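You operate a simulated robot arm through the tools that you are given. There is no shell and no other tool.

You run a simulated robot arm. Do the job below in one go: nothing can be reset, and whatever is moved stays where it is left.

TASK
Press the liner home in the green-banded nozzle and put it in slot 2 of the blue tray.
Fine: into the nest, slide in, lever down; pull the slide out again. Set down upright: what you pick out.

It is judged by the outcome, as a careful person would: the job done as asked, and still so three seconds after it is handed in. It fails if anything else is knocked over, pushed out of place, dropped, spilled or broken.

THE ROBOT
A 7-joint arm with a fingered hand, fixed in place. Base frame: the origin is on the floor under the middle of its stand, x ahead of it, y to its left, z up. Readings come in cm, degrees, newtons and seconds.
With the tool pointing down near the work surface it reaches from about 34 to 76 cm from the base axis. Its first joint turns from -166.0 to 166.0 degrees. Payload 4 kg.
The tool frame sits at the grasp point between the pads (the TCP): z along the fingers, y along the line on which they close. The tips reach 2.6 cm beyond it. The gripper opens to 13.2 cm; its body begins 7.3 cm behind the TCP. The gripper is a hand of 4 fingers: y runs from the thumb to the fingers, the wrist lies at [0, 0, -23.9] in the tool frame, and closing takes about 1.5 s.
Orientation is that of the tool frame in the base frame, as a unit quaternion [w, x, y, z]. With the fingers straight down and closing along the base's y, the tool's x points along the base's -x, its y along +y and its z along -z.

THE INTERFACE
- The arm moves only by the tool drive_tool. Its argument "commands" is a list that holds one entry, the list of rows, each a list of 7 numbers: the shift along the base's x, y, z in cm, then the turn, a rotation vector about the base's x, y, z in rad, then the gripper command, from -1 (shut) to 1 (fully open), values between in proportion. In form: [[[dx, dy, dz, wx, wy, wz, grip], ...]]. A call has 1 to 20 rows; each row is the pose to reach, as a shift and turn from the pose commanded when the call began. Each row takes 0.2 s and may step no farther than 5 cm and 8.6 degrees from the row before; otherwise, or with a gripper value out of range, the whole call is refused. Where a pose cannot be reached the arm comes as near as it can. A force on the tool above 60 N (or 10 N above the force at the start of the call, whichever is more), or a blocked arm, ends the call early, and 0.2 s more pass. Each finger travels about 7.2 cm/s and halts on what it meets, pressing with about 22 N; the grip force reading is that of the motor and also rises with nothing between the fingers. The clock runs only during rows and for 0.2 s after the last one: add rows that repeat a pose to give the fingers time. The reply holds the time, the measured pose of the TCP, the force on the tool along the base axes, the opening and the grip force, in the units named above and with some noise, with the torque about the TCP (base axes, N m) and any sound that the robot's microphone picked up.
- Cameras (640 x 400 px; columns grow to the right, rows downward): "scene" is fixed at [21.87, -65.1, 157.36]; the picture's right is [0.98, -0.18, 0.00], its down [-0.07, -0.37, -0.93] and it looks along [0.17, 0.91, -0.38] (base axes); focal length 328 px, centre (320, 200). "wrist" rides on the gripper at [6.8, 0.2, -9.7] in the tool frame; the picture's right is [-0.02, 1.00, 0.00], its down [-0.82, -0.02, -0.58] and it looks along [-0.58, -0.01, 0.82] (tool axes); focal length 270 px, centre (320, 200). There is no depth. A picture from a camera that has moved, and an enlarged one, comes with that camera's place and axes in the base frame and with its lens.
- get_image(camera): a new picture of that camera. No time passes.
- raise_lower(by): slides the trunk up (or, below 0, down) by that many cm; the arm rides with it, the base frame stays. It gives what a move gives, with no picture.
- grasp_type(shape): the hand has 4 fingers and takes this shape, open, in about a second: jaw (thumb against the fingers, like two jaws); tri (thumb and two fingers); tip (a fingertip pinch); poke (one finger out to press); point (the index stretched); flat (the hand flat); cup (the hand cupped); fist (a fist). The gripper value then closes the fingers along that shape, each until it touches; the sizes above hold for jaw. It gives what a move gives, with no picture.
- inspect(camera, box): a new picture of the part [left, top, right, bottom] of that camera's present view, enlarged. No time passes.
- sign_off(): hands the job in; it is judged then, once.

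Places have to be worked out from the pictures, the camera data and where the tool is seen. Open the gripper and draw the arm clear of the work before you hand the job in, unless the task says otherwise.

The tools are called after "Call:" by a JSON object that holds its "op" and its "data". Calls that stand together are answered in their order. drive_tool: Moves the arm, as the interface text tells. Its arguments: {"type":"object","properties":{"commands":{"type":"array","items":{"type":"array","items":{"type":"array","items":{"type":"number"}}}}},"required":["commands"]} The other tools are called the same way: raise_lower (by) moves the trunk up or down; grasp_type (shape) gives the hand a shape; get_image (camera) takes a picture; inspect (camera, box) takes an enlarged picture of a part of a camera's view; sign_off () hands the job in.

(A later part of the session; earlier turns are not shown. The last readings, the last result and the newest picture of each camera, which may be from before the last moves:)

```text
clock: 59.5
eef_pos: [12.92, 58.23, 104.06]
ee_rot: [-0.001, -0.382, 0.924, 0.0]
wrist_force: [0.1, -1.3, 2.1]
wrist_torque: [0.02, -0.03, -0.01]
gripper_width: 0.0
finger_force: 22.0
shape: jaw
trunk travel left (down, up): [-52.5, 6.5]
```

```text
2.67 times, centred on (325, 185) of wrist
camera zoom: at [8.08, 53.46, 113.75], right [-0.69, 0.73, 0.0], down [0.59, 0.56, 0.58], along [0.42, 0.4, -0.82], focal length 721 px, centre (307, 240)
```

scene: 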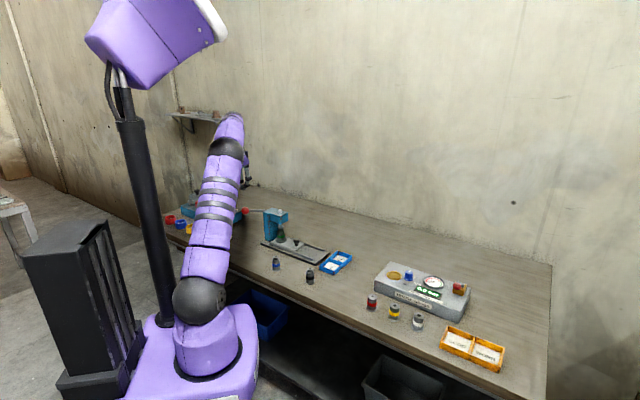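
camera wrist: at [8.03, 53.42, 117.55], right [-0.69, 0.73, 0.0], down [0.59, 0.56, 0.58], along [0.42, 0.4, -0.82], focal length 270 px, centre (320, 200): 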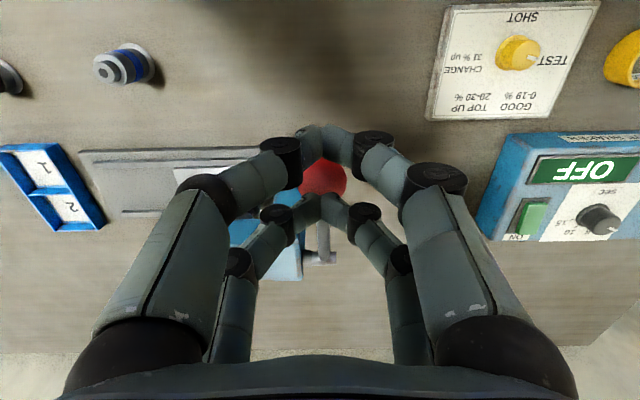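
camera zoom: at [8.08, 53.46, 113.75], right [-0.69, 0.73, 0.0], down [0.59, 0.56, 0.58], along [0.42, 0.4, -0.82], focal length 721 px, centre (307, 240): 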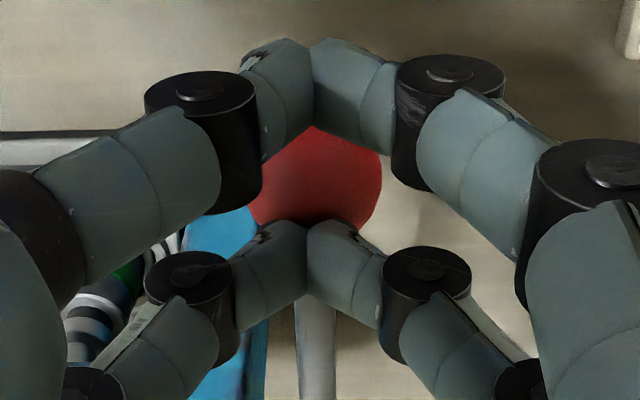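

The ram is now meeting the liner. I press further, drifting slightly inward with the arc.

Call:
{"op": "drive_tool", "data": {"commands": [[[0, 0, -0.3, 0, 0, 0, -1], [0, 0, -0.6, 0, 0, 0, -1], [0.02, 0.02, -0.9, 0, 0, 0, -1], [0.04, 0.04, -1.2, 0, 0, 0, -1], [0.06, 0.06, -1.5, 0, 0, 0, -1], [0.08, 0.08, -1.8, 0, 0, 0, -1], [0.08, 0.08, -1.8, 0, 0, 0, -1]]]}}

Call:
{"op": "inspect", "data": {"camera": "scene", "box": [245, 185, 305, 250]}}

Call:
{"op": "inspect", "data": {"camera": "scene", "box": [270, 210, 300, 240]}}

```text
clock: 61.1
eef_pos: [13.06, 58.47, 102.22]
ee_rot: [0.0, -0.382, 0.924, 0.001]
wrist_force: [0.0, 0.3, 2.6]
wrist_torque: [0.0, 0.0, 0.0]
gripper_width: 0.0
finger_force: 21.9
shape: jaw
trunk travel left (down, up): [-52.5, 6.5]
```

```text
6.15 times, centred on (275, 218) of scene
camera zoom: at [21.87, -65.1, 157.36], right [0.98, -0.18, 0.0], down [-0.07, -0.37, -0.93], along [0.17, 0.91, -0.38], focal length 2015 px, centre (597, 92)
```

zoom: 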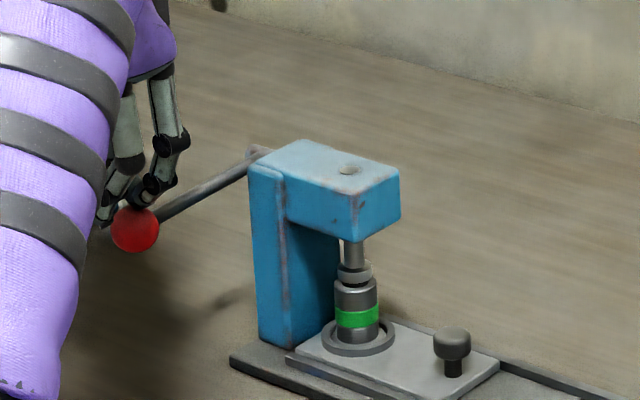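

```text
13.33 times, centred on (285, 225) of scene
camera zoom: at [21.87, -65.1, 157.36], right [0.98, -0.18, 0.0], down [-0.07, -0.37, -0.93], along [0.17, 0.91, -0.38], focal length 4367 px, centre (787, -133)
```

zoom: 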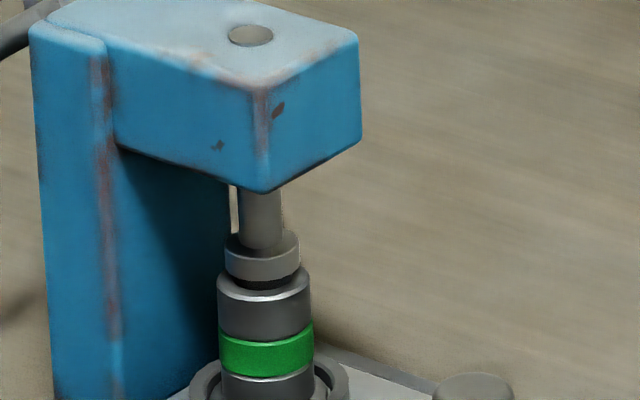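

The liner is nearly in, with the ram disc just above the nozzle body. I continue pressing in small steps and watch for the force rise at bottom.

Call:
{"op": "drive_tool", "data": {"commands": [[[0.03, 0.03, -0.3, 0, 0, 0, -1], [0.06, 0.06, -0.6, 0, 0, 0, -1], [0.1, 0.1, -0.9, 0, 0, 0, -1], [0.14, 0.14, -1.2, 0, 0, 0, -1], [0.18, 0.18, -1.5, 0, 0, 0, -1], [0.18, 0.18, -1.5, 0, 0, 0, -1]]]}}

Call:
{"op": "inspect", "data": {"camera": "scene", "box": [245, 185, 305, 250]}}

Call:
{"op": "inspect", "data": {"camera": "scene", "box": [270, 210, 300, 240]}}

```text
clock: 62.5
eef_pos: [13.25, 58.57, 100.81]
ee_rot: [0.0, -0.382, 0.924, 0.0]
wrist_force: [-0.7, 0.3, 2.6]
wrist_torque: [0.04, -0.01, 0.0]
gripper_width: 0.0
finger_force: 21.9
shape: jaw
trunk travel left (down, up): [-52.5, 6.5]
```

```text
6.15 times, centred on (275, 218) of scene
camera zoom: at [21.87, -65.1, 157.36], right [0.98, -0.18, 0.0], down [-0.07, -0.37, -0.93], along [0.17, 0.91, -0.38], focal length 2015 px, centre (597, 92)
```

zoom: 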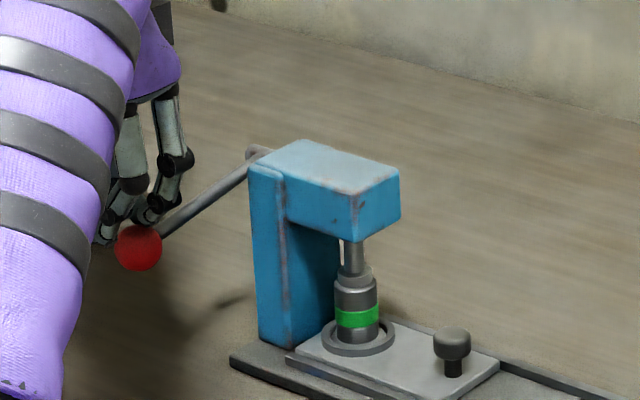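

```text
13.33 times, centred on (285, 225) of scene
camera zoom: at [21.87, -65.1, 157.36], right [0.98, -0.18, 0.0], down [-0.07, -0.37, -0.93], along [0.17, 0.91, -0.38], focal length 4367 px, centre (787, -133)
```

zoom: 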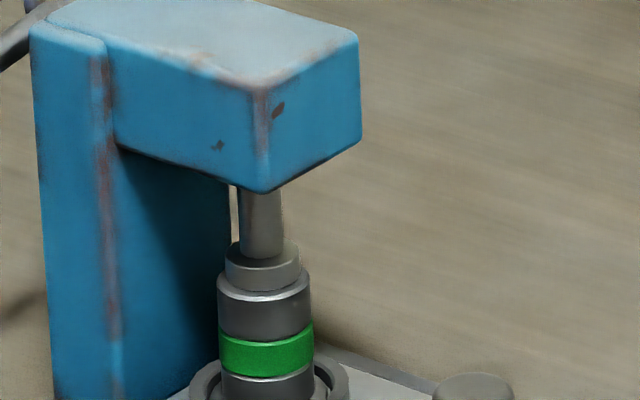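

The ram disc is almost touching the body top. I press on in finer steps.

Call:
{"op": "drive_tool", "data": {"commands": [[[0.03, 0.03, -0.2, 0, 0, 0, -1], [0.06, 0.06, -0.4, 0, 0, 0, -1], [0.1, 0.1, -0.6, 0, 0, 0, -1], [0.14, 0.14, -0.8, 0, 0, 0, -1], [0.14, 0.14, -0.8, 0, 0, 0, -1]]]}}

Call:
{"op": "inspect", "data": {"camera": "scene", "box": [245, 185, 305, 250]}}

Call:
{"op": "inspect", "data": {"camera": "scene", "box": [270, 210, 300, 240]}}

```text
clock: 63.7
eef_pos: [13.34, 58.79, 100.03]
ee_rot: [0.0, -0.382, 0.924, 0.002]
wrist_force: [1.0, -1.8, 17.2]
wrist_torque: [0.14, -0.21, -0.04]
gripper_width: 0.0
finger_force: 21.3
shape: jaw
trunk travel left (down, up): [-52.5, 6.5]
```

```text
6.15 times, centred on (275, 218) of scene
camera zoom: at [21.87, -65.1, 157.36], right [0.98, -0.18, 0.0], down [-0.07, -0.37, -0.93], along [0.17, 0.91, -0.38], focal length 2015 px, centre (597, 92)
```

zoom: 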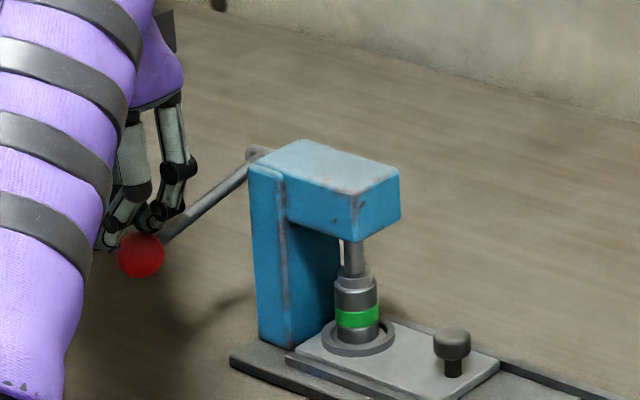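

```text
13.33 times, centred on (285, 225) of scene
camera zoom: at [21.87, -65.1, 157.36], right [0.98, -0.18, 0.0], down [-0.07, -0.37, -0.93], along [0.17, 0.91, -0.38], focal length 4367 px, centre (787, -133)
```

zoom: 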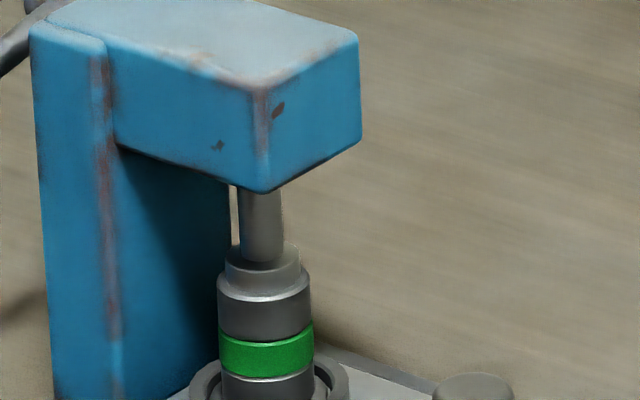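

The force has risen to 17 N, so the liner is being seated. I press a little further to make sure it is fully home.

Call:
{"op": "drive_tool", "data": {"commands": [[[0.03, 0.03, -0.15, 0, 0, 0, -1], [0.05, 0.05, -0.3, 0, 0, 0, -1], [0.07, 0.07, -0.45, 0, 0, 0, -1], [0.07, 0.07, -0.45, 0, 0, 0, -1], [0.07, 0.07, -0.45, 0, 0, 0, -1]]]}}

Call:
{"op": "inspect", "data": {"camera": "scene", "box": [270, 210, 300, 240]}}

Call:
{"op": "inspect", "data": {"camera": "wrist", "box": [200, 110, 400, 310]}}

```text
clock: 64.9
eef_pos: [13.38, 58.69, 99.9]
ee_rot: [0.002, -0.383, 0.924, 0.002]
wrist_force: [-0.8, 1.2, 36.6]
wrist_torque: [0.36, -0.35, -0.02]
gripper_width: 0.01
finger_force: 22.0
shape: jaw
trunk travel left (down, up): [-52.5, 6.5]
```

```text
13.33 times, centred on (285, 225) of scene
camera zoom: at [21.87, -65.1, 157.36], right [0.98, -0.18, 0.0], down [-0.07, -0.37, -0.93], along [0.17, 0.91, -0.38], focal length 4367 px, centre (787, -133)
```

zoom: 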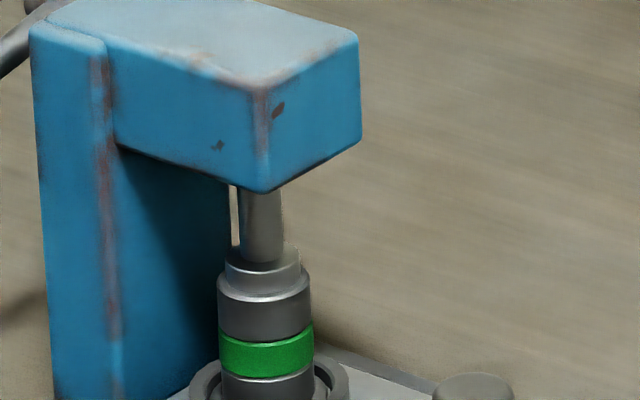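

```text
2.00 times, centred on (300, 210) of wrist
camera zoom: at [8.51, 53.77, 109.53], right [-0.69, 0.73, 0.0], down [0.59, 0.56, 0.58], along [0.42, 0.4, -0.81], focal length 541 px, centre (360, 180)
```

zoom: 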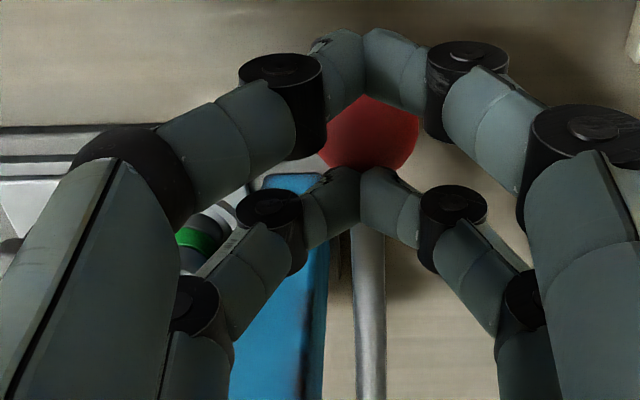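

The tool stalled at z 99.9 with 37 N, which suggests a hard stop with the liner flush. I lean on it once more, slightly harder, to confirm there is no more travel.

Call:
{"op": "drive_tool", "data": {"commands": [[[0.02, 0.02, -0.1, 0, 0, 0, -1], [0.03, 0.03, -0.2, 0, 0, 0, -1], [0.03, 0.03, -0.2, 0, 0, 0, -1], [0.03, 0.03, -0.2, 0, 0, 0, -1]]]}}

Call:
{"op": "inspect", "data": {"camera": "scene", "box": [277, 218, 292, 232]}}

```text
clock: 65.9
eef_pos: [13.4, 58.69, 99.76]
ee_rot: [0.003, -0.382, 0.924, 0.004]
wrist_force: [-0.5, -0.8, 40.9]
wrist_torque: [0.36, -0.37, 0.0]
gripper_width: 0.0
finger_force: 22.2
shape: jaw
trunk travel left (down, up): [-52.5, 6.5]
```

```text
16.00 times, centred on (284, 225) of scene
camera zoom: at [21.87, -65.1, 157.36], right [0.98, -0.18, 0.0], down [-0.07, -0.37, -0.93], along [0.17, 0.91, -0.38], focal length 5240 px, centre (888, -200)
```

zoom: 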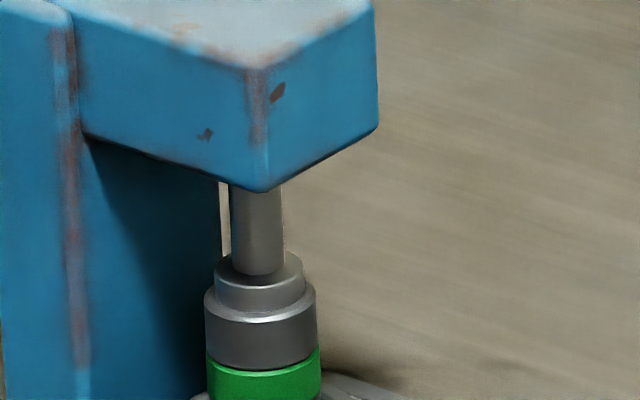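

Force is 41 N and rose only slowly, so I compare ram and ball with the earlier pictures to see whether the lever is still creeping.

Call:
{"op": "inspect", "data": {"camera": "scene", "box": [270, 210, 300, 240]}}

Call:
{"op": "inspect", "data": {"camera": "scene", "box": [245, 185, 305, 250]}}

Call:
{"op": "inspect", "data": {"camera": "wrist", "box": [200, 110, 400, 310]}}

```text
13.33 times, centred on (285, 225) of scene
camera zoom: at [21.87, -65.1, 157.36], right [0.98, -0.18, 0.0], down [-0.07, -0.37, -0.93], along [0.17, 0.91, -0.38], focal length 4367 px, centre (787, -133)
```

zoom: 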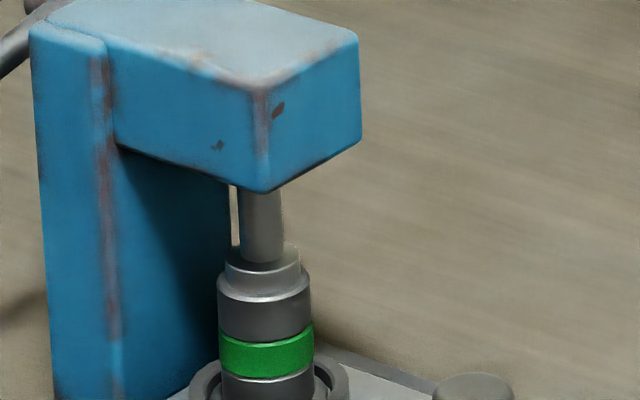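

```text
6.15 times, centred on (275, 218) of scene
camera zoom: at [21.87, -65.1, 157.36], right [0.98, -0.18, 0.0], down [-0.07, -0.37, -0.93], along [0.17, 0.91, -0.38], focal length 2015 px, centre (597, 92)
```

zoom: 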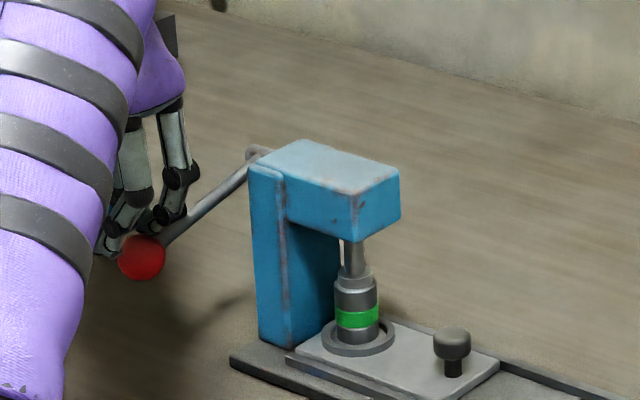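

```text
2.00 times, centred on (300, 210) of wrist
camera zoom: at [8.52, 53.78, 109.44], right [-0.69, 0.73, 0.01], down [0.59, 0.56, 0.58], along [0.42, 0.4, -0.81], focal length 541 px, centre (360, 180)
```

zoom: 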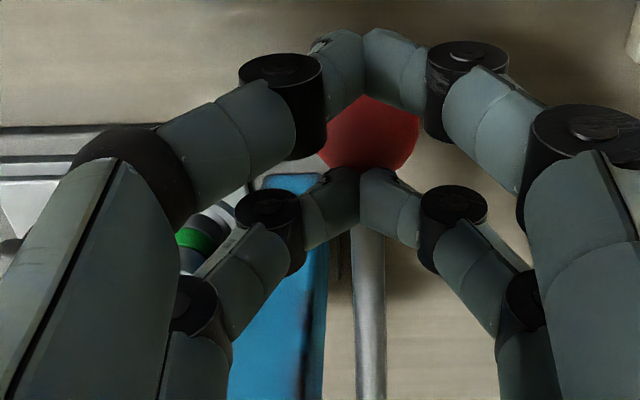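

Nothing has moved since the 37 N reading, so the ram is bottomed on the nozzle and the liner is home. I ease the pressure off and raise the hand slowly to see whether the lever follows back up.

Call:
{"op": "drive_tool", "data": {"commands": [[[-0.03, -0.03, 0.2, 0, 0, 0, -1], [-0.08, -0.08, 0.5, 0, 0, 0, -1], [-0.15, -0.15, 0.8, 0, 0, 0, -1], [-0.2, -0.2, 1.1, 0, 0, 0, -1], [-0.28, -0.28, 1.4, 0, 0, 0, -1], [-0.32, -0.32, 1.7, 0, 0, 0, -1], [-0.36, -0.36, 2.0, 0, 0, 0, -1], [-0.36, -0.36, 2.0, 0, 0, 0, -1]]]}}

Call:
{"op": "inspect", "data": {"camera": "scene", "box": [245, 185, 305, 250]}}

```text
clock: 67.7
eef_pos: [13.18, 58.49, 101.28]
ee_rot: [0.0, -0.381, 0.924, -0.001]
wrist_force: [1.1, 0.0, 1.5]
wrist_torque: [0.03, -0.03, -0.03]
gripper_width: 0.02
finger_force: 21.8
shape: jaw
trunk travel left (down, up): [-52.5, 6.5]
```

```text
6.15 times, centred on (275, 218) of scene
camera zoom: at [21.87, -65.1, 157.36], right [0.98, -0.18, 0.0], down [-0.07, -0.37, -0.93], along [0.17, 0.91, -0.38], focal length 2015 px, centre (597, 92)
```

zoom: 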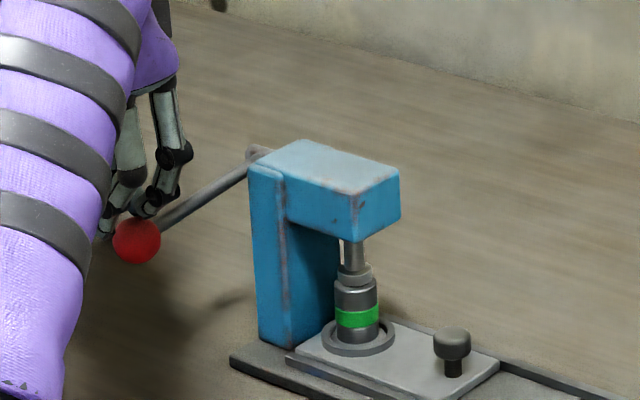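

The lever is spring-loaded and comes up with the fingers. I keep raising slowly along the arc until it stops, then clear it.

Call:
{"op": "drive_tool", "data": {"commands": [[[-0.05, -0.05, 0.4, 0, 0, 0, -1], [-0.1, -0.1, 0.8, 0, 0, 0, -1], [-0.15, -0.15, 1.2, 0, 0, 0, -1], [-0.2, -0.2, 1.6, 0, 0, 0, -1], [-0.22, -0.22, 2.0, 0, 0, 0, -1], [-0.24, -0.24, 2.4, 0, 0, 0, -1], [-0.24, -0.24, 2.8, 0, 0, 0, -1], [-0.24, -0.24, 3.2, 0, 0, 0, -1], [-0.22, -0.22, 3.6, 0, 0, 0, -1], [-0.2, -0.2, 4.0, 0, 0, 0, -1], [-0.15, -0.15, 4.5, 0, 0, 0, -1], [-0.1, -0.1, 5.0, 0, 0, 0, -1], [-0.05, -0.05, 5.5, 0, 0, 0, -1], [-0.05, -0.05, 6.0, 0, 0, 0, -1], [-0.05, -0.05, 6.5, 0, 0, 0, -1], [-0.05, -0.05, 8.0, 0, 0, 0, -1], [-0.05, -0.05, 10.0, 0, 0, 0, -1], [-0.05, -0.05, 13.0, 0, 0, 0, -1], [-0.05, -0.05, 13.0, 0, 0, 0, -1]]]}}

Call:
{"op": "inspect", "data": {"camera": "scene", "box": [245, 185, 305, 250]}}

Call:
{"op": "inspect", "data": {"camera": "scene", "box": [270, 210, 300, 240]}}

```text
clock: 71.7
eef_pos: [12.98, 58.46, 114.38]
ee_rot: [0.0, -0.382, 0.924, 0.001]
wrist_force: [0.2, 0.0, 0.4]
wrist_torque: [0.0, -0.04, 0.0]
gripper_width: 0.0
finger_force: 22.0
shape: jaw
trunk travel left (down, up): [-52.5, 6.5]
```

```text
6.15 times, centred on (275, 218) of scene
camera zoom: at [21.87, -65.1, 157.36], right [0.98, -0.18, 0.0], down [-0.07, -0.37, -0.93], along [0.17, 0.91, -0.38], focal length 2015 px, centre (597, 92)
```

zoom: 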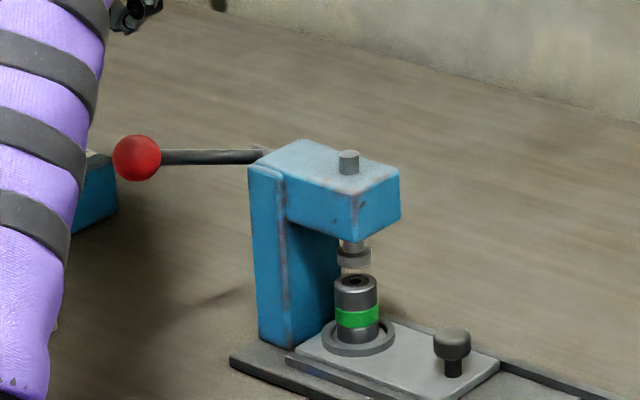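

```text
13.33 times, centred on (285, 225) of scene
camera zoom: at [21.87, -65.1, 157.36], right [0.98, -0.18, 0.0], down [-0.07, -0.37, -0.93], along [0.17, 0.91, -0.38], focal length 4367 px, centre (787, -133)
```

zoom: 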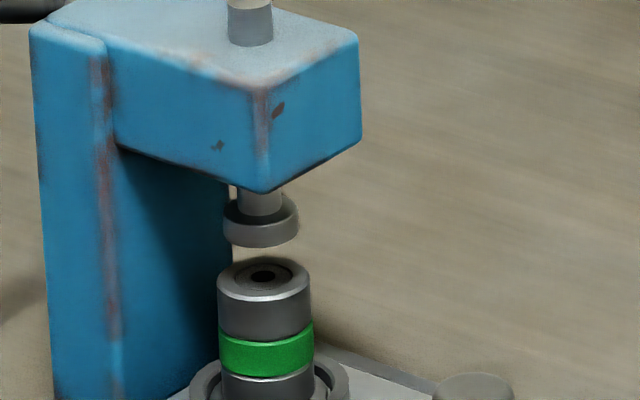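

The liner is now flush with the nozzle's top and the lever is back up. I turn the tool back +90° and return above the knob with the fingers opened.

Call:
{"op": "drive_tool", "data": {"commands": [[[1.9, -0.43, 0.3, 0, 0, 0.14, -1], [3.8, -0.86, 0.3, 0, 0, 0.28, -1], [5.7, -1.29, 0.3, 0, 0, 0.42, -1], [7.6, -1.72, 0.3, 0, 0, 0.56, -1], [9.5, -2.15, 0.3, 0, 0, 0.7, -0.7], [11.4, -2.58, 0.3, 0, 0, 0.84, -0.4], [13.3, -3.0, 0.3, 0, 0, 0.98, -0.2], [15.2, -3.43, 0.3, 0, 0, 1.12, 0], [17.1, -3.86, 0.3, 0, 0, 1.26, 0], [19.0, -4.29, 0.3, 0, 0, 1.4, 0], [20.9, -4.72, 0.3, 0, 0, 1.5, 0], [22.76, -5.14, 0.3, 0, 0, 1.571, 0], [22.76, -5.14, 0.3, 0, 0, 1.571, 0]]]}}

Call:
{"op": "get_image", "data": {"camera": "wrist"}}

```text
clock: 74.5
eef_pos: [35.79, 53.23, 114.58]
ee_rot: [0.001, 0.924, -0.382, -0.001]
wrist_force: [-0.2, 0.3, 0.0]
wrist_torque: [-0.02, 0.02, -0.03]
gripper_width: 6.55
finger_force: 0.1
shape: jaw
trunk travel left (down, up): [-52.5, 6.5]
```

```text
taken
camera wrist: at [40.63, 48.14, 124.32], right [-0.72, -0.69, 0.0], down [-0.56, 0.59, 0.58], along [-0.4, 0.42, -0.82], focal length 270 px, centre (320, 200)
```

wrist: 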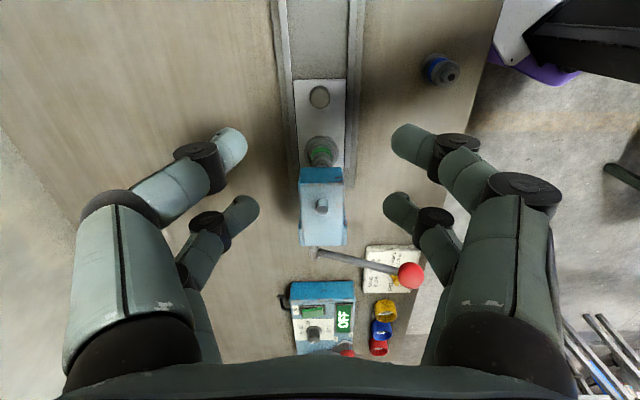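

The view matches the earlier one above the knob. I go straight down to z 91.65 and close the rear pair on the knob.

Call:
{"op": "drive_tool", "data": {"commands": [[[0, 0, -3.5, 0, 0, 0, 0], [0, 0, -7.0, 0, 0, 0, 0], [0, 0, -10.5, 0, 0, 0, 0], [0, 0, -14.0, 0, 0, 0, 0], [0, 0, -17.0, 0, 0, 0, 0], [0, 0, -20.0, 0, 0, 0, 0], [0, 0, -22.0, 0, 0, 0, 0], [0, 0, -22.95, 0, 0, 0, 0], [0, 0, -22.95, 0, 0, 0, -0.2], [0, 0, -22.95, 0, 0, 0, -0.4], [0, 0, -22.95, 0, 0, 0, -0.55], [0, 0, -22.95, 0, 0, 0, -0.7], [0, 0, -22.95, 0, 0, 0, -0.85], [0, 0, -22.95, 0, 0, 0, -1], [0, 0, -22.95, 0, 0, 0, -1], [0, 0, -22.95, 0, 0, 0, -1]]]}}

Call:
{"op": "inspect", "data": {"camera": "scene", "box": [270, 205, 330, 255]}}

Call:
{"op": "inspect", "data": {"camera": "wrist", "box": [230, 120, 410, 360]}}

```text
clock: 77.9
eef_pos: [35.76, 53.26, 91.64]
ee_rot: [0.001, 0.924, -0.384, 0.0]
wrist_force: [1.3, -1.2, -0.5]
wrist_torque: [-0.02, 0.0, -0.02]
gripper_width: 0.0
finger_force: 21.7
shape: jaw
trunk travel left (down, up): [-52.5, 6.5]
```

```text
8.00 times, centred on (300, 230) of scene
camera zoom: at [21.87, -65.1, 157.36], right [0.98, -0.18, 0.0], down [-0.07, -0.37, -0.93], along [0.17, 0.91, -0.38], focal length 2620 px, centre (480, -40)
```

zoom: 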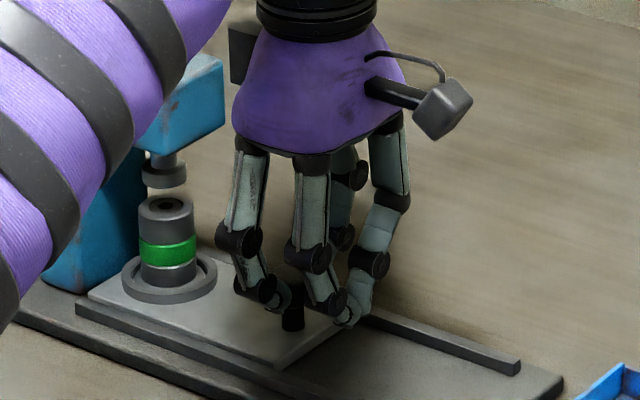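

```text
1.67 times, centred on (320, 240) of wrist
camera zoom: at [40.63, 48.16, 101.36], right [-0.73, -0.69, 0.0], down [-0.56, 0.59, 0.58], along [-0.4, 0.42, -0.82], focal length 450 px, centre (320, 133)
```

zoom: 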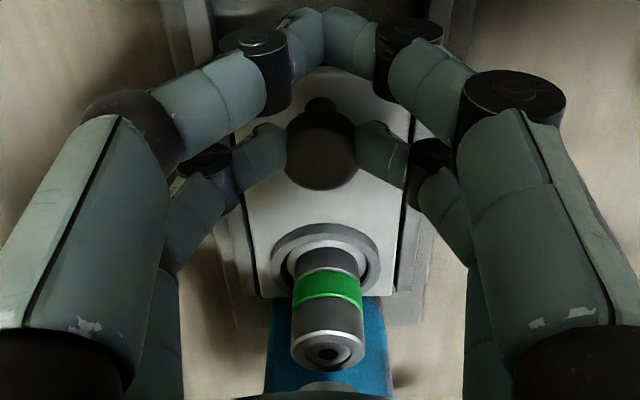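

The knob is held again. I pull the slide outward slowly, about half of the way first.

Call:
{"op": "drive_tool", "data": {"commands": [[[0.15, -0.15, 0, 0, 0, 0, -1], [0.4, -0.4, 0, 0, 0, 0, -1], [0.7, -0.7, 0, 0, 0, 0, -1], [1.05, -1.05, 0, 0, 0, 0, -1], [1.4, -1.4, 0, 0, 0, 0, -1], [1.75, -1.75, 0, 0, 0, 0, -1], [2.1, -2.1, 0, 0, 0, 0, -1], [2.45, -2.45, 0, 0, 0, 0, -1], [2.8, -2.8, 0, 0, 0, 0, -1], [3.15, -3.15, 0, 0, 0, 0, -1], [3.5, -3.5, 0, 0, 0, 0, -1], [3.8, -3.8, 0, 0, 0, 0, -1], [4.0, -4.0, 0, 0, 0, 0, -1], [4.0, -4.0, 0, 0, 0, 0, -1]]]}}

Call:
{"op": "get_image", "data": {"camera": "wrist"}}

Call:
{"op": "inspect", "data": {"camera": "scene", "box": [260, 190, 360, 270]}}

```text
clock: 80.9
eef_pos: [39.81, 49.24, 91.62]
ee_rot: [0.0, 0.924, -0.383, 0.0]
wrist_force: [-1.1, -0.7, -1.1]
wrist_torque: [-0.02, 0.02, -0.01]
gripper_width: 0.0
finger_force: 22.1
shape: jaw
trunk travel left (down, up): [-52.5, 6.5]
```

```text
taken
camera wrist: at [44.64, 44.17, 101.36], right [-0.73, -0.69, 0.0], down [-0.56, 0.59, 0.58], along [-0.4, 0.42, -0.82], focal length 270 px, centre (320, 200)
```

wrist: 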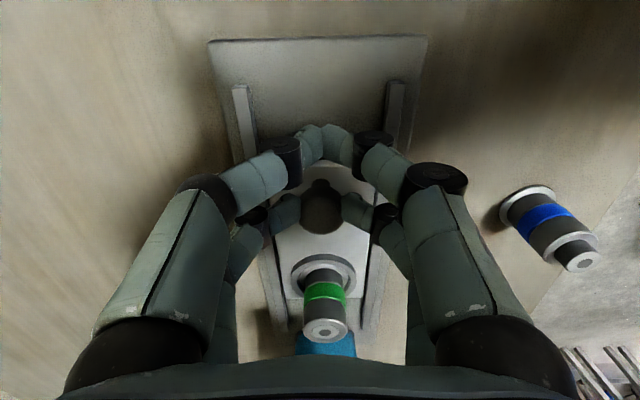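

```text
5.00 times, centred on (310, 230) of scene
camera zoom: at [21.87, -65.1, 157.36], right [0.98, -0.18, 0.0], down [-0.07, -0.37, -0.93], along [0.17, 0.91, -0.38], focal length 1638 px, centre (370, 50)
```

zoom: 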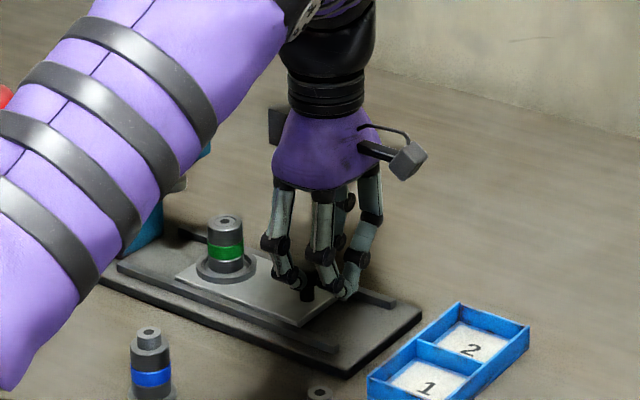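

The slide comes out smoothly with the finished nozzle standing upright in it. I pull the remaining 5.4 cm to its starting place.

Call:
{"op": "drive_tool", "data": {"commands": [[[0.2, -0.2, 0, 0, 0, 0, -1], [0.5, -0.5, 0, 0, 0, 0, -1], [0.85, -0.85, 0, 0, 0, 0, -1], [1.2, -1.2, 0, 0, 0, 0, -1], [1.55, -1.55, 0, 0, 0, 0, -1], [1.9, -1.9, 0, 0, 0, 0, -1], [2.25, -2.25, 0, 0, 0, 0, -1], [2.6, -2.6, 0, 0, 0, 0, -1], [2.95, -2.95, 0, 0, 0, 0, -1], [3.25, -3.25, 0, 0, 0, 0, -1], [3.5, -3.5, 0, 0, 0, 0, -1], [3.65, -3.65, 0, 0, 0, 0, -1], [3.75, -3.75, 0, 0, 0, 0, -1], [3.75, -3.75, 0, 0, 0, 0, -1]]]}}

Call:
{"op": "get_image", "data": {"camera": "wrist"}}

Call:
{"op": "inspect", "data": {"camera": "scene", "box": [260, 190, 360, 270]}}

```text
clock: 83.9
eef_pos: [43.43, 45.56, 91.59]
ee_rot: [0.0, 0.923, -0.384, 0.0]
wrist_force: [-0.8, -0.1, -1.7]
wrist_torque: [0.01, 0.01, 0.01]
gripper_width: 0.0
finger_force: 22.7
shape: jaw
trunk travel left (down, up): [-52.5, 6.5]
```

```text
taken
camera wrist: at [48.39, 40.42, 101.36], right [-0.73, -0.69, 0.0], down [-0.56, 0.59, 0.58], along [-0.4, 0.42, -0.82], focal length 270 px, centre (320, 200)
```

wrist: 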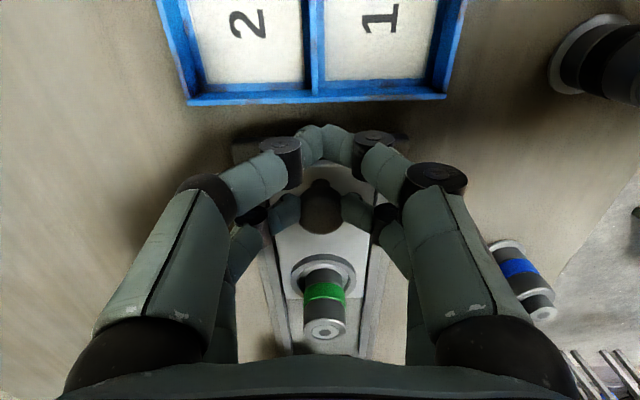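

```text
5.00 times, centred on (310, 230) of scene
camera zoom: at [21.87, -65.1, 157.36], right [0.98, -0.18, 0.0], down [-0.07, -0.37, -0.93], along [0.17, 0.91, -0.38], focal length 1638 px, centre (370, 50)
```

zoom: 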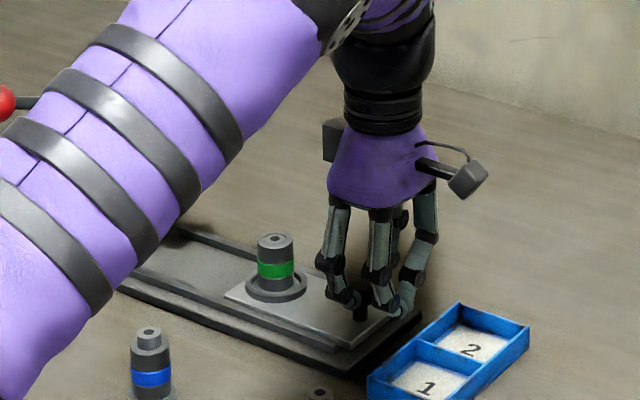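

The slide is back at its original place to within a millimetre. I nudge it 1 mm more to see whether an outer stop is felt, then release the knob.

Call:
{"op": "drive_tool", "data": {"commands": [[[0.05, -0.05, 0, 0, 0, 0, -1], [0.1, -0.1, 0, 0, 0, 0, -1], [0.1, -0.1, 0, 0, 0, 0, -1]]]}}

```text
clock: 84.7
eef_pos: [43.62, 45.47, 91.6]
ee_rot: [0.0, 0.924, -0.383, 0.0]
wrist_force: [-1.8, 3.1, -1.0]
wrist_torque: [0.03, 0.01, 0.03]
gripper_width: 0.02
finger_force: 22.4
shape: jaw
trunk travel left (down, up): [-52.5, 6.5]
```

A light opposing force shows the slide is at its outer stop. I open the fingers, rise and move back over the nozzle in the nest.

Call:
{"op": "drive_tool", "data": {"commands": [[[0, 0, 0, 0, 0, 0, -0.85], [0, 0, 0, 0, 0, 0, -0.7], [0, 0, 0, 0, 0, 0, -0.5], [0, 0, 0, 0, 0, 0, -0.3], [0, 0, 0, 0, 0, 0, -0.15], [0, 0, 0, 0, 0, 0, 0], [0, 0, 0, 0, 0, 0, 0], [0, 0, 2.0, 0, 0, 0, 0], [0, 0, 4.5, 0, 0, 0, 0], [0, 0, 6.5, 0, 0, 0, 0], [-1.5, 1.5, 6.5, 0, 0, 0, 0], [-3.0, 3.0, 6.5, 0, 0, 0, 0], [-4.5, 4.5, 6.5, 0, 0, 0, 0], [-5.6, 5.6, 6.5, 0, 0, 0, 0], [-6.1, 6.1, 6.5, 0, 0, 0, 0], [-6.1, 6.1, 6.5, 0, 0, 0, 0]]]}}

Call:
{"op": "get_image", "data": {"camera": "wrist"}}

Call:
{"op": "inspect", "data": {"camera": "wrist", "box": [220, 120, 420, 270]}}

Call:
{"op": "inspect", "data": {"camera": "scene", "box": [260, 190, 360, 270]}}

```text
clock: 88.1
eef_pos: [37.5, 51.63, 98.13]
ee_rot: [0.0, 0.924, -0.383, 0.0]
wrist_force: [-0.2, -0.6, -0.4]
wrist_torque: [-0.02, -0.04, 0.02]
gripper_width: 6.56
finger_force: 0.0
shape: jaw
trunk travel left (down, up): [-52.5, 6.5]
```

```text
taken
camera wrist: at [42.35, 46.46, 107.91], right [-0.73, -0.69, 0.0], down [-0.56, 0.59, 0.58], along [-0.4, 0.42, -0.82], focal length 270 px, centre (320, 200)
```

wrist: 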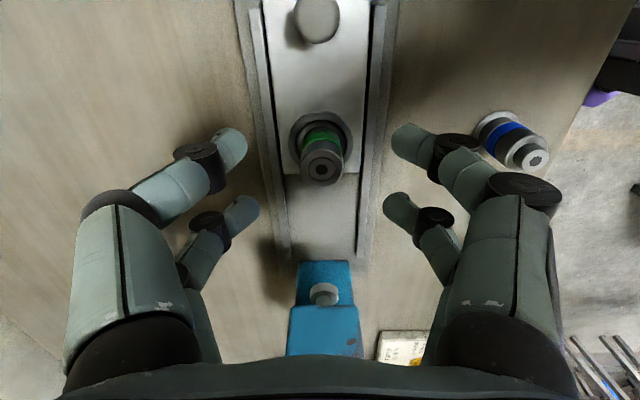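

```text
2.67 times, centred on (320, 195) of wrist
camera zoom: at [42.35, 46.46, 107.91], right [-0.73, -0.69, 0.0], down [-0.56, 0.59, 0.58], along [-0.4, 0.42, -0.82], focal length 721 px, centre (320, 213)
```

zoom: 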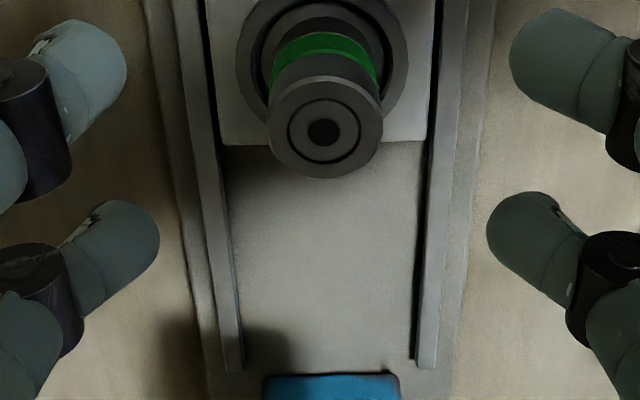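

```text
5.00 times, centred on (310, 230) of scene
camera zoom: at [21.87, -65.1, 157.36], right [0.98, -0.18, 0.0], down [-0.07, -0.37, -0.93], along [0.17, 0.91, -0.38], focal length 1638 px, centre (370, 50)
```

zoom: 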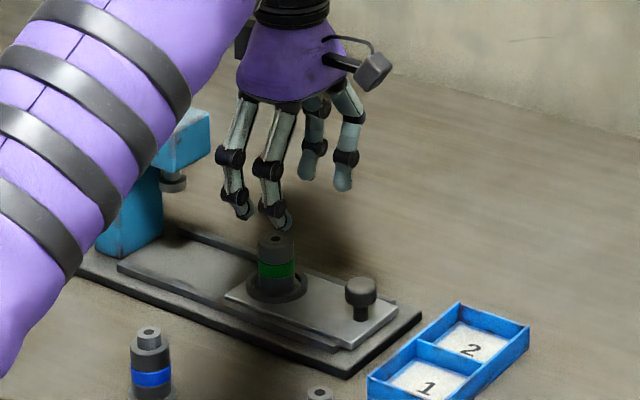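

The liner sits flush in the nozzle, confirming it is home. I shift about 1 mm, descend to z 92.1 so I grip slightly higher on the body for tray clearance, and close the rear pair.

Call:
{"op": "drive_tool", "data": {"commands": [[[-0.07, 0.07, -1.5, 0, 0, 0, 0], [-0.07, 0.07, -3.0, 0, 0, 0, 0], [-0.07, 0.07, -4.5, 0, 0, 0, 0], [-0.07, 0.07, -5.5, 0, 0, 0, 0], [-0.07, 0.07, -6.06, 0, 0, 0, 0], [-0.07, 0.07, -6.06, 0, 0, 0, -0.1], [-0.07, 0.07, -6.06, 0, 0, 0, -0.25], [-0.07, 0.07, -6.06, 0, 0, 0, -0.4], [-0.07, 0.07, -6.06, 0, 0, 0, -0.5], [-0.07, 0.07, -6.06, 0, 0, 0, -0.6], [-0.07, 0.07, -6.06, 0, 0, 0, -0.8], [-0.07, 0.07, -6.06, 0, 0, 0, -1], [-0.07, 0.07, -6.06, 0, 0, 0, -1], [-0.07, 0.07, -6.06, 0, 0, 0, -1], [-0.07, 0.07, -6.06, 0, 0, 0, -1]]]}}

Call:
{"op": "inspect", "data": {"camera": "wrist", "box": [220, 100, 420, 270]}}

Call:
{"op": "inspect", "data": {"camera": "scene", "box": [285, 210, 335, 250]}}

```text
clock: 91.3
eef_pos: [37.44, 51.51, 91.96]
ee_rot: [0.001, 0.924, -0.383, 0.0]
wrist_force: [-0.9, -0.4, -1.0]
wrist_torque: [-0.02, -0.04, 0.01]
gripper_width: 0.04
finger_force: 22.5
shape: jaw
trunk travel left (down, up): [-52.5, 6.5]
```

```text
2.35 times, centred on (320, 185) of wrist
camera zoom: at [42.32, 46.53, 101.75], right [-0.73, -0.69, 0.0], down [-0.56, 0.59, 0.58], along [-0.4, 0.42, -0.82], focal length 636 px, centre (320, 235)
```

zoom: 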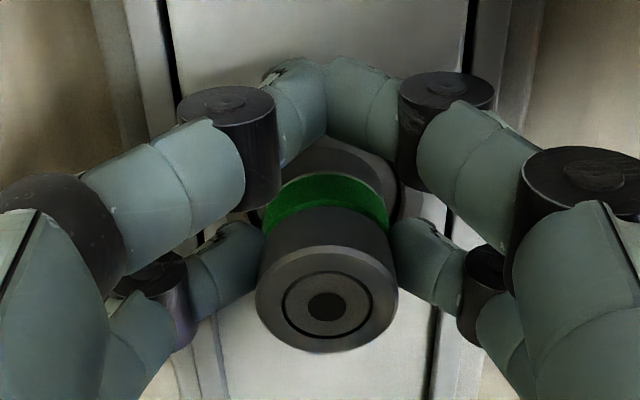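

```text
10.00 times, centred on (310, 230) of scene
camera zoom: at [21.87, -65.1, 157.36], right [0.98, -0.18, 0.0], down [-0.07, -0.37, -0.93], along [0.17, 0.91, -0.38], focal length 3275 px, centre (420, -100)
```

zoom: 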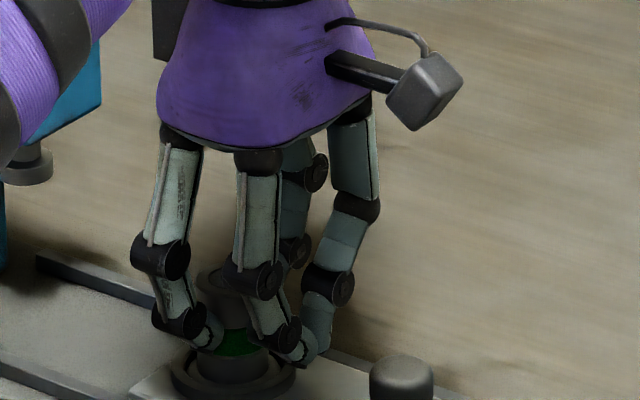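

The nozzle is gripped by the rear pair again. I lift it slowly straight out of the nest and check that it hangs upright.

Call:
{"op": "drive_tool", "data": {"commands": [[[0, 0, 0.3, 0, 0, 0, -1], [0, 0, 0.6, 0, 0, 0, -1], [0, 0, 1.0, 0, 0, 0, -1], [0, 0, 1.5, 0, 0, 0, -1], [0, 0, 2.2, 0, 0, 0, -1], [0, 0, 3.0, 0, 0, 0, -1], [0, 0, 3.0, 0, 0, 0, -1]]]}}

Call:
{"op": "inspect", "data": {"camera": "wrist", "box": [220, 100, 420, 270]}}

Call:
{"op": "inspect", "data": {"camera": "scene", "box": [285, 210, 335, 250]}}

```text
clock: 92.9
eef_pos: [37.56, 51.65, 95.18]
ee_rot: [0.001, 0.924, -0.383, 0.0]
wrist_force: [0.1, 0.1, -2.6]
wrist_torque: [-0.04, -0.01, 0.01]
gripper_width: 0.02
finger_force: 22.1
shape: jaw
trunk travel left (down, up): [-52.5, 6.5]
```

```text
2.35 times, centred on (320, 185) of wrist
camera zoom: at [42.31, 46.47, 104.83], right [-0.73, -0.69, 0.0], down [-0.56, 0.59, 0.58], along [-0.4, 0.42, -0.82], focal length 636 px, centre (320, 235)
```

zoom: 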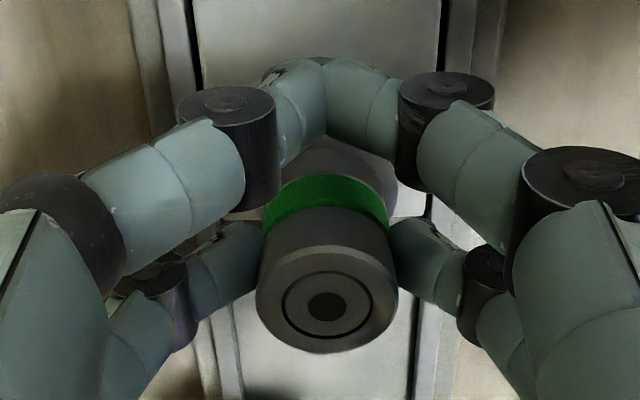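

```text
10.00 times, centred on (310, 230) of scene
camera zoom: at [21.87, -65.1, 157.36], right [0.98, -0.18, 0.0], down [-0.07, -0.37, -0.93], along [0.17, 0.91, -0.38], focal length 3275 px, centre (420, -100)
```

zoom: 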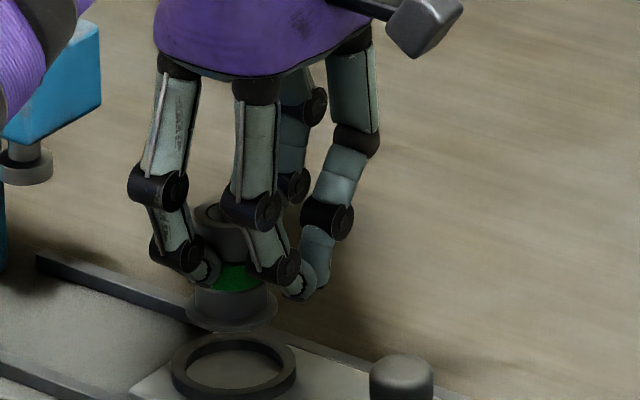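

The nozzle came out cleanly and hangs straight. I raise it to z 100 and carry it over slot 2 of the blue tray, then look before lowering.

Call:
{"op": "drive_tool", "data": {"commands": [[[0, 0, 2.0, 0, 0, 0, -1], [0, 0, 4.0, 0, 0, 0, -1], [0.3, -0.2, 5.0, 0, 0, 0, -1], [1.2, -0.8, 5.0, 0, 0, 0, -1], [2.6, -1.7, 5.0, 0, 0, 0, -1], [4.2, -2.7, 5.0, 0, 0, 0, -1], [5.8, -3.7, 5.0, 0, 0, 0, -1], [7.4, -4.75, 5.0, 0, 0, 0, -1], [9.0, -5.75, 5.0, 0, 0, 0, -1], [10.6, -6.8, 5.0, 0, 0, 0, -1], [12.2, -7.8, 5.0, 0, 0, 0, -1], [13.4, -8.6, 5.0, 0, 0, 0, -1], [14.2, -9.1, 5.0, 0, 0, 0, -1], [14.6, -9.35, 5.0, 0, 0, 0, -1], [14.6, -9.35, 5.0, 0, 0, 0, -1]]]}}

Call:
{"op": "get_image", "data": {"camera": "wrist"}}

Call:
{"op": "inspect", "data": {"camera": "scene", "box": [290, 200, 390, 290]}}

```text
clock: 96.1
eef_pos: [52.23, 42.33, 100.05]
ee_rot: [0.001, 0.924, -0.383, 0.0]
wrist_force: [0.0, -0.4, -1.6]
wrist_torque: [-0.05, -0.01, 0.0]
gripper_width: 0.0
finger_force: 22.5
shape: jaw
trunk travel left (down, up): [-52.5, 6.5]
```

```text
taken
camera wrist: at [56.94, 37.12, 109.79], right [-0.73, -0.69, 0.0], down [-0.56, 0.59, 0.58], along [-0.4, 0.42, -0.82], focal length 270 px, centre (320, 200)
```

wrist: 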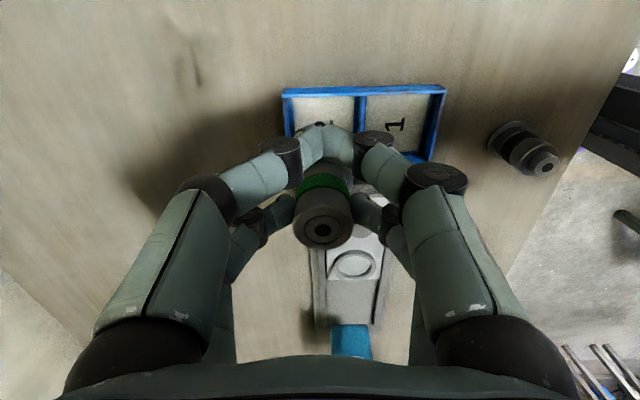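

```text
4.44 times, centred on (340, 245) of scene
camera zoom: at [21.87, -65.1, 157.36], right [0.98, -0.18, 0.0], down [-0.07, -0.37, -0.93], along [0.17, 0.91, -0.38], focal length 1456 px, centre (231, 0)
```

zoom: 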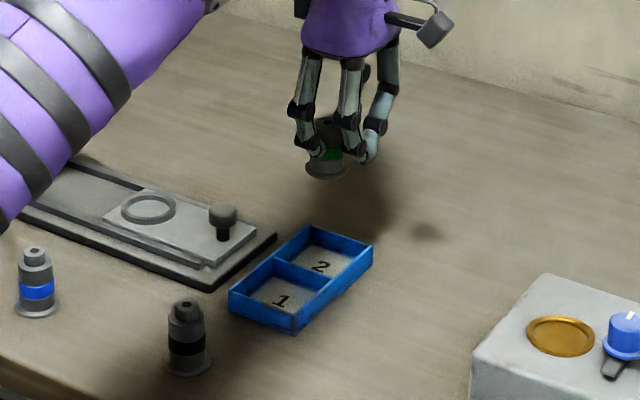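

The slot-2 centre measures at tool (-1.85, +0.4) against the nozzle at (-1.95, +0.1). I shift 0.35 cm along tool y and lower to just above the tray.

Call:
{"op": "drive_tool", "data": {"commands": [[[-0.15, -0.15, -1.0, 0, 0, 0, -1], [-0.25, -0.25, -2.5, 0, 0, 0, -1], [-0.25, -0.25, -4.0, 0, 0, 0, -1], [-0.25, -0.25, -5.5, 0, 0, 0, -1], [-0.25, -0.25, -6.5, 0, 0, 0, -1], [-0.25, -0.25, -7.3, 0, 0, 0, -1], [-0.25, -0.25, -7.3, 0, 0, 0, -1]]]}}

Call:
{"op": "get_image", "data": {"camera": "wrist"}}

Call:
{"op": "inspect", "data": {"camera": "scene", "box": [310, 225, 370, 280]}}

```text
clock: 97.7
eef_pos: [51.78, 42.03, 92.67]
ee_rot: [0.0, 0.924, -0.383, 0.0]
wrist_force: [0.4, 0.4, -1.0]
wrist_torque: [0.01, -0.03, -0.02]
gripper_width: 0.0
finger_force: 22.1
shape: jaw
trunk travel left (down, up): [-52.5, 6.5]
```

```text
taken
camera wrist: at [56.66, 36.9, 102.45], right [-0.73, -0.69, 0.0], down [-0.56, 0.59, 0.58], along [-0.4, 0.42, -0.82], focal length 270 px, centre (320, 200)
```

wrist: 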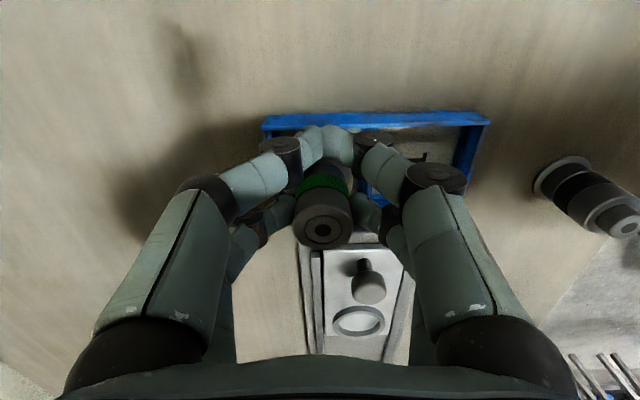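

```text
7.27 times, centred on (340, 252) of scene
camera zoom: at [21.87, -65.1, 157.36], right [0.98, -0.18, 0.0], down [-0.07, -0.37, -0.93], along [0.17, 0.91, -0.38], focal length 2382 px, centre (174, -182)
```

zoom: 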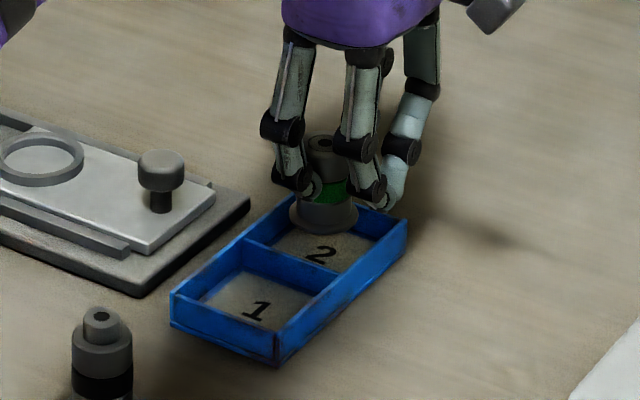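

The wrist view puts the nozzle centred over slot 2, and the flange is just above the tray rim. I lower further in small steps, watching the force.

Call:
{"op": "drive_tool", "data": {"commands": [[[0, 0, -0.4, 0, 0, 0, -1], [0, 0, -0.8, 0, 0, 0, -1], [0, 0, -1.2, 0, 0, 0, -1], [0, 0, -1.5, 0, 0, 0, -1], [0, 0, -1.7, 0, 0, 0, -1], [0, 0, -1.7, 0, 0, 0, -1]]]}}

Call:
{"op": "inspect", "data": {"camera": "scene", "box": [310, 225, 370, 280]}}

Call:
{"op": "get_image", "data": {"camera": "wrist"}}

```text
clock: 99.1
eef_pos: [51.94, 41.95, 91.05]
ee_rot: [0.001, 0.923, -0.384, 0.0]
wrist_force: [0.4, -0.4, -2.5]
wrist_torque: [0.01, -0.04, 0.03]
gripper_width: 0.0
finger_force: 22.3
shape: jaw
trunk travel left (down, up): [-52.5, 6.5]
```

```text
7.27 times, centred on (340, 252) of scene
camera zoom: at [21.87, -65.1, 157.36], right [0.98, -0.18, 0.0], down [-0.07, -0.37, -0.93], along [0.17, 0.91, -0.38], focal length 2382 px, centre (174, -182)
```

zoom: 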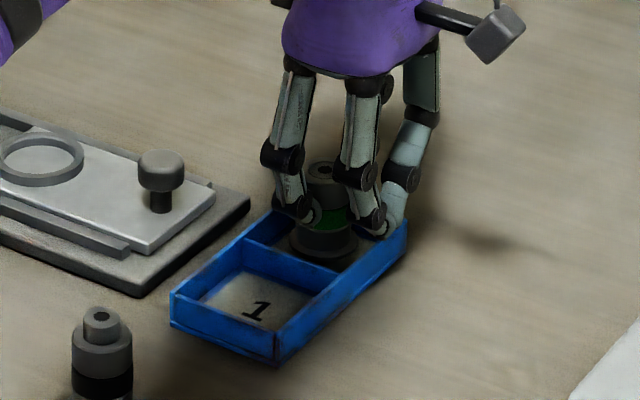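

```text
taken
camera wrist: at [56.7, 36.9, 100.78], right [-0.73, -0.69, 0.0], down [-0.56, 0.59, 0.58], along [-0.4, 0.42, -0.82], focal length 270 px, centre (320, 200)
```

wrist: 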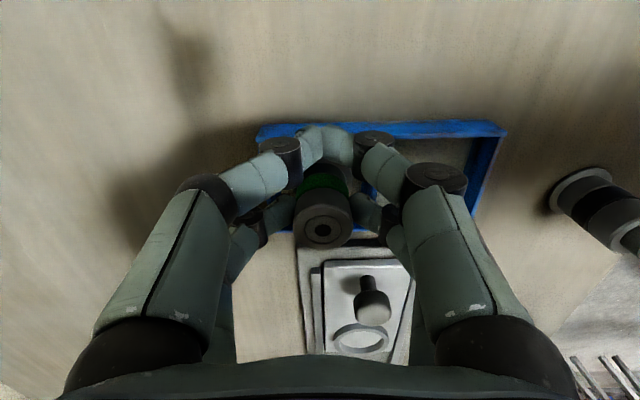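

The nozzle is now down inside slot 2. I zoom in to check the gap to the partition and walls.

Call:
{"op": "inspect", "data": {"camera": "scene", "box": [325, 240, 360, 270]}}

Call:
{"op": "inspect", "data": {"camera": "wrist", "box": [230, 100, 410, 270]}}

```text
13.33 times, centred on (342, 255) of scene
camera zoom: at [21.87, -65.1, 157.36], right [0.98, -0.18, 0.0], down [-0.07, -0.37, -0.93], along [0.17, 0.91, -0.38], focal length 4367 px, centre (20, -533)
```

zoom: 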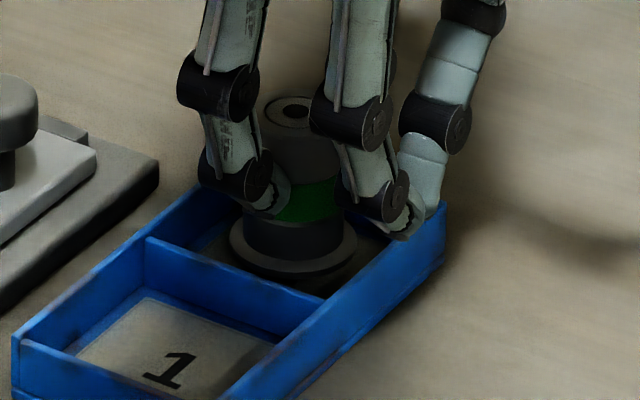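

```text
2.35 times, centred on (320, 185) of wrist
camera zoom: at [56.7, 36.9, 100.78], right [-0.73, -0.69, 0.0], down [-0.56, 0.59, 0.58], along [-0.4, 0.42, -0.82], focal length 636 px, centre (320, 235)
```

zoom: 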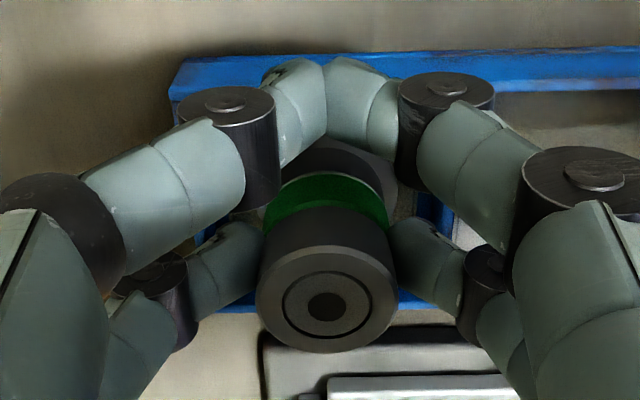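

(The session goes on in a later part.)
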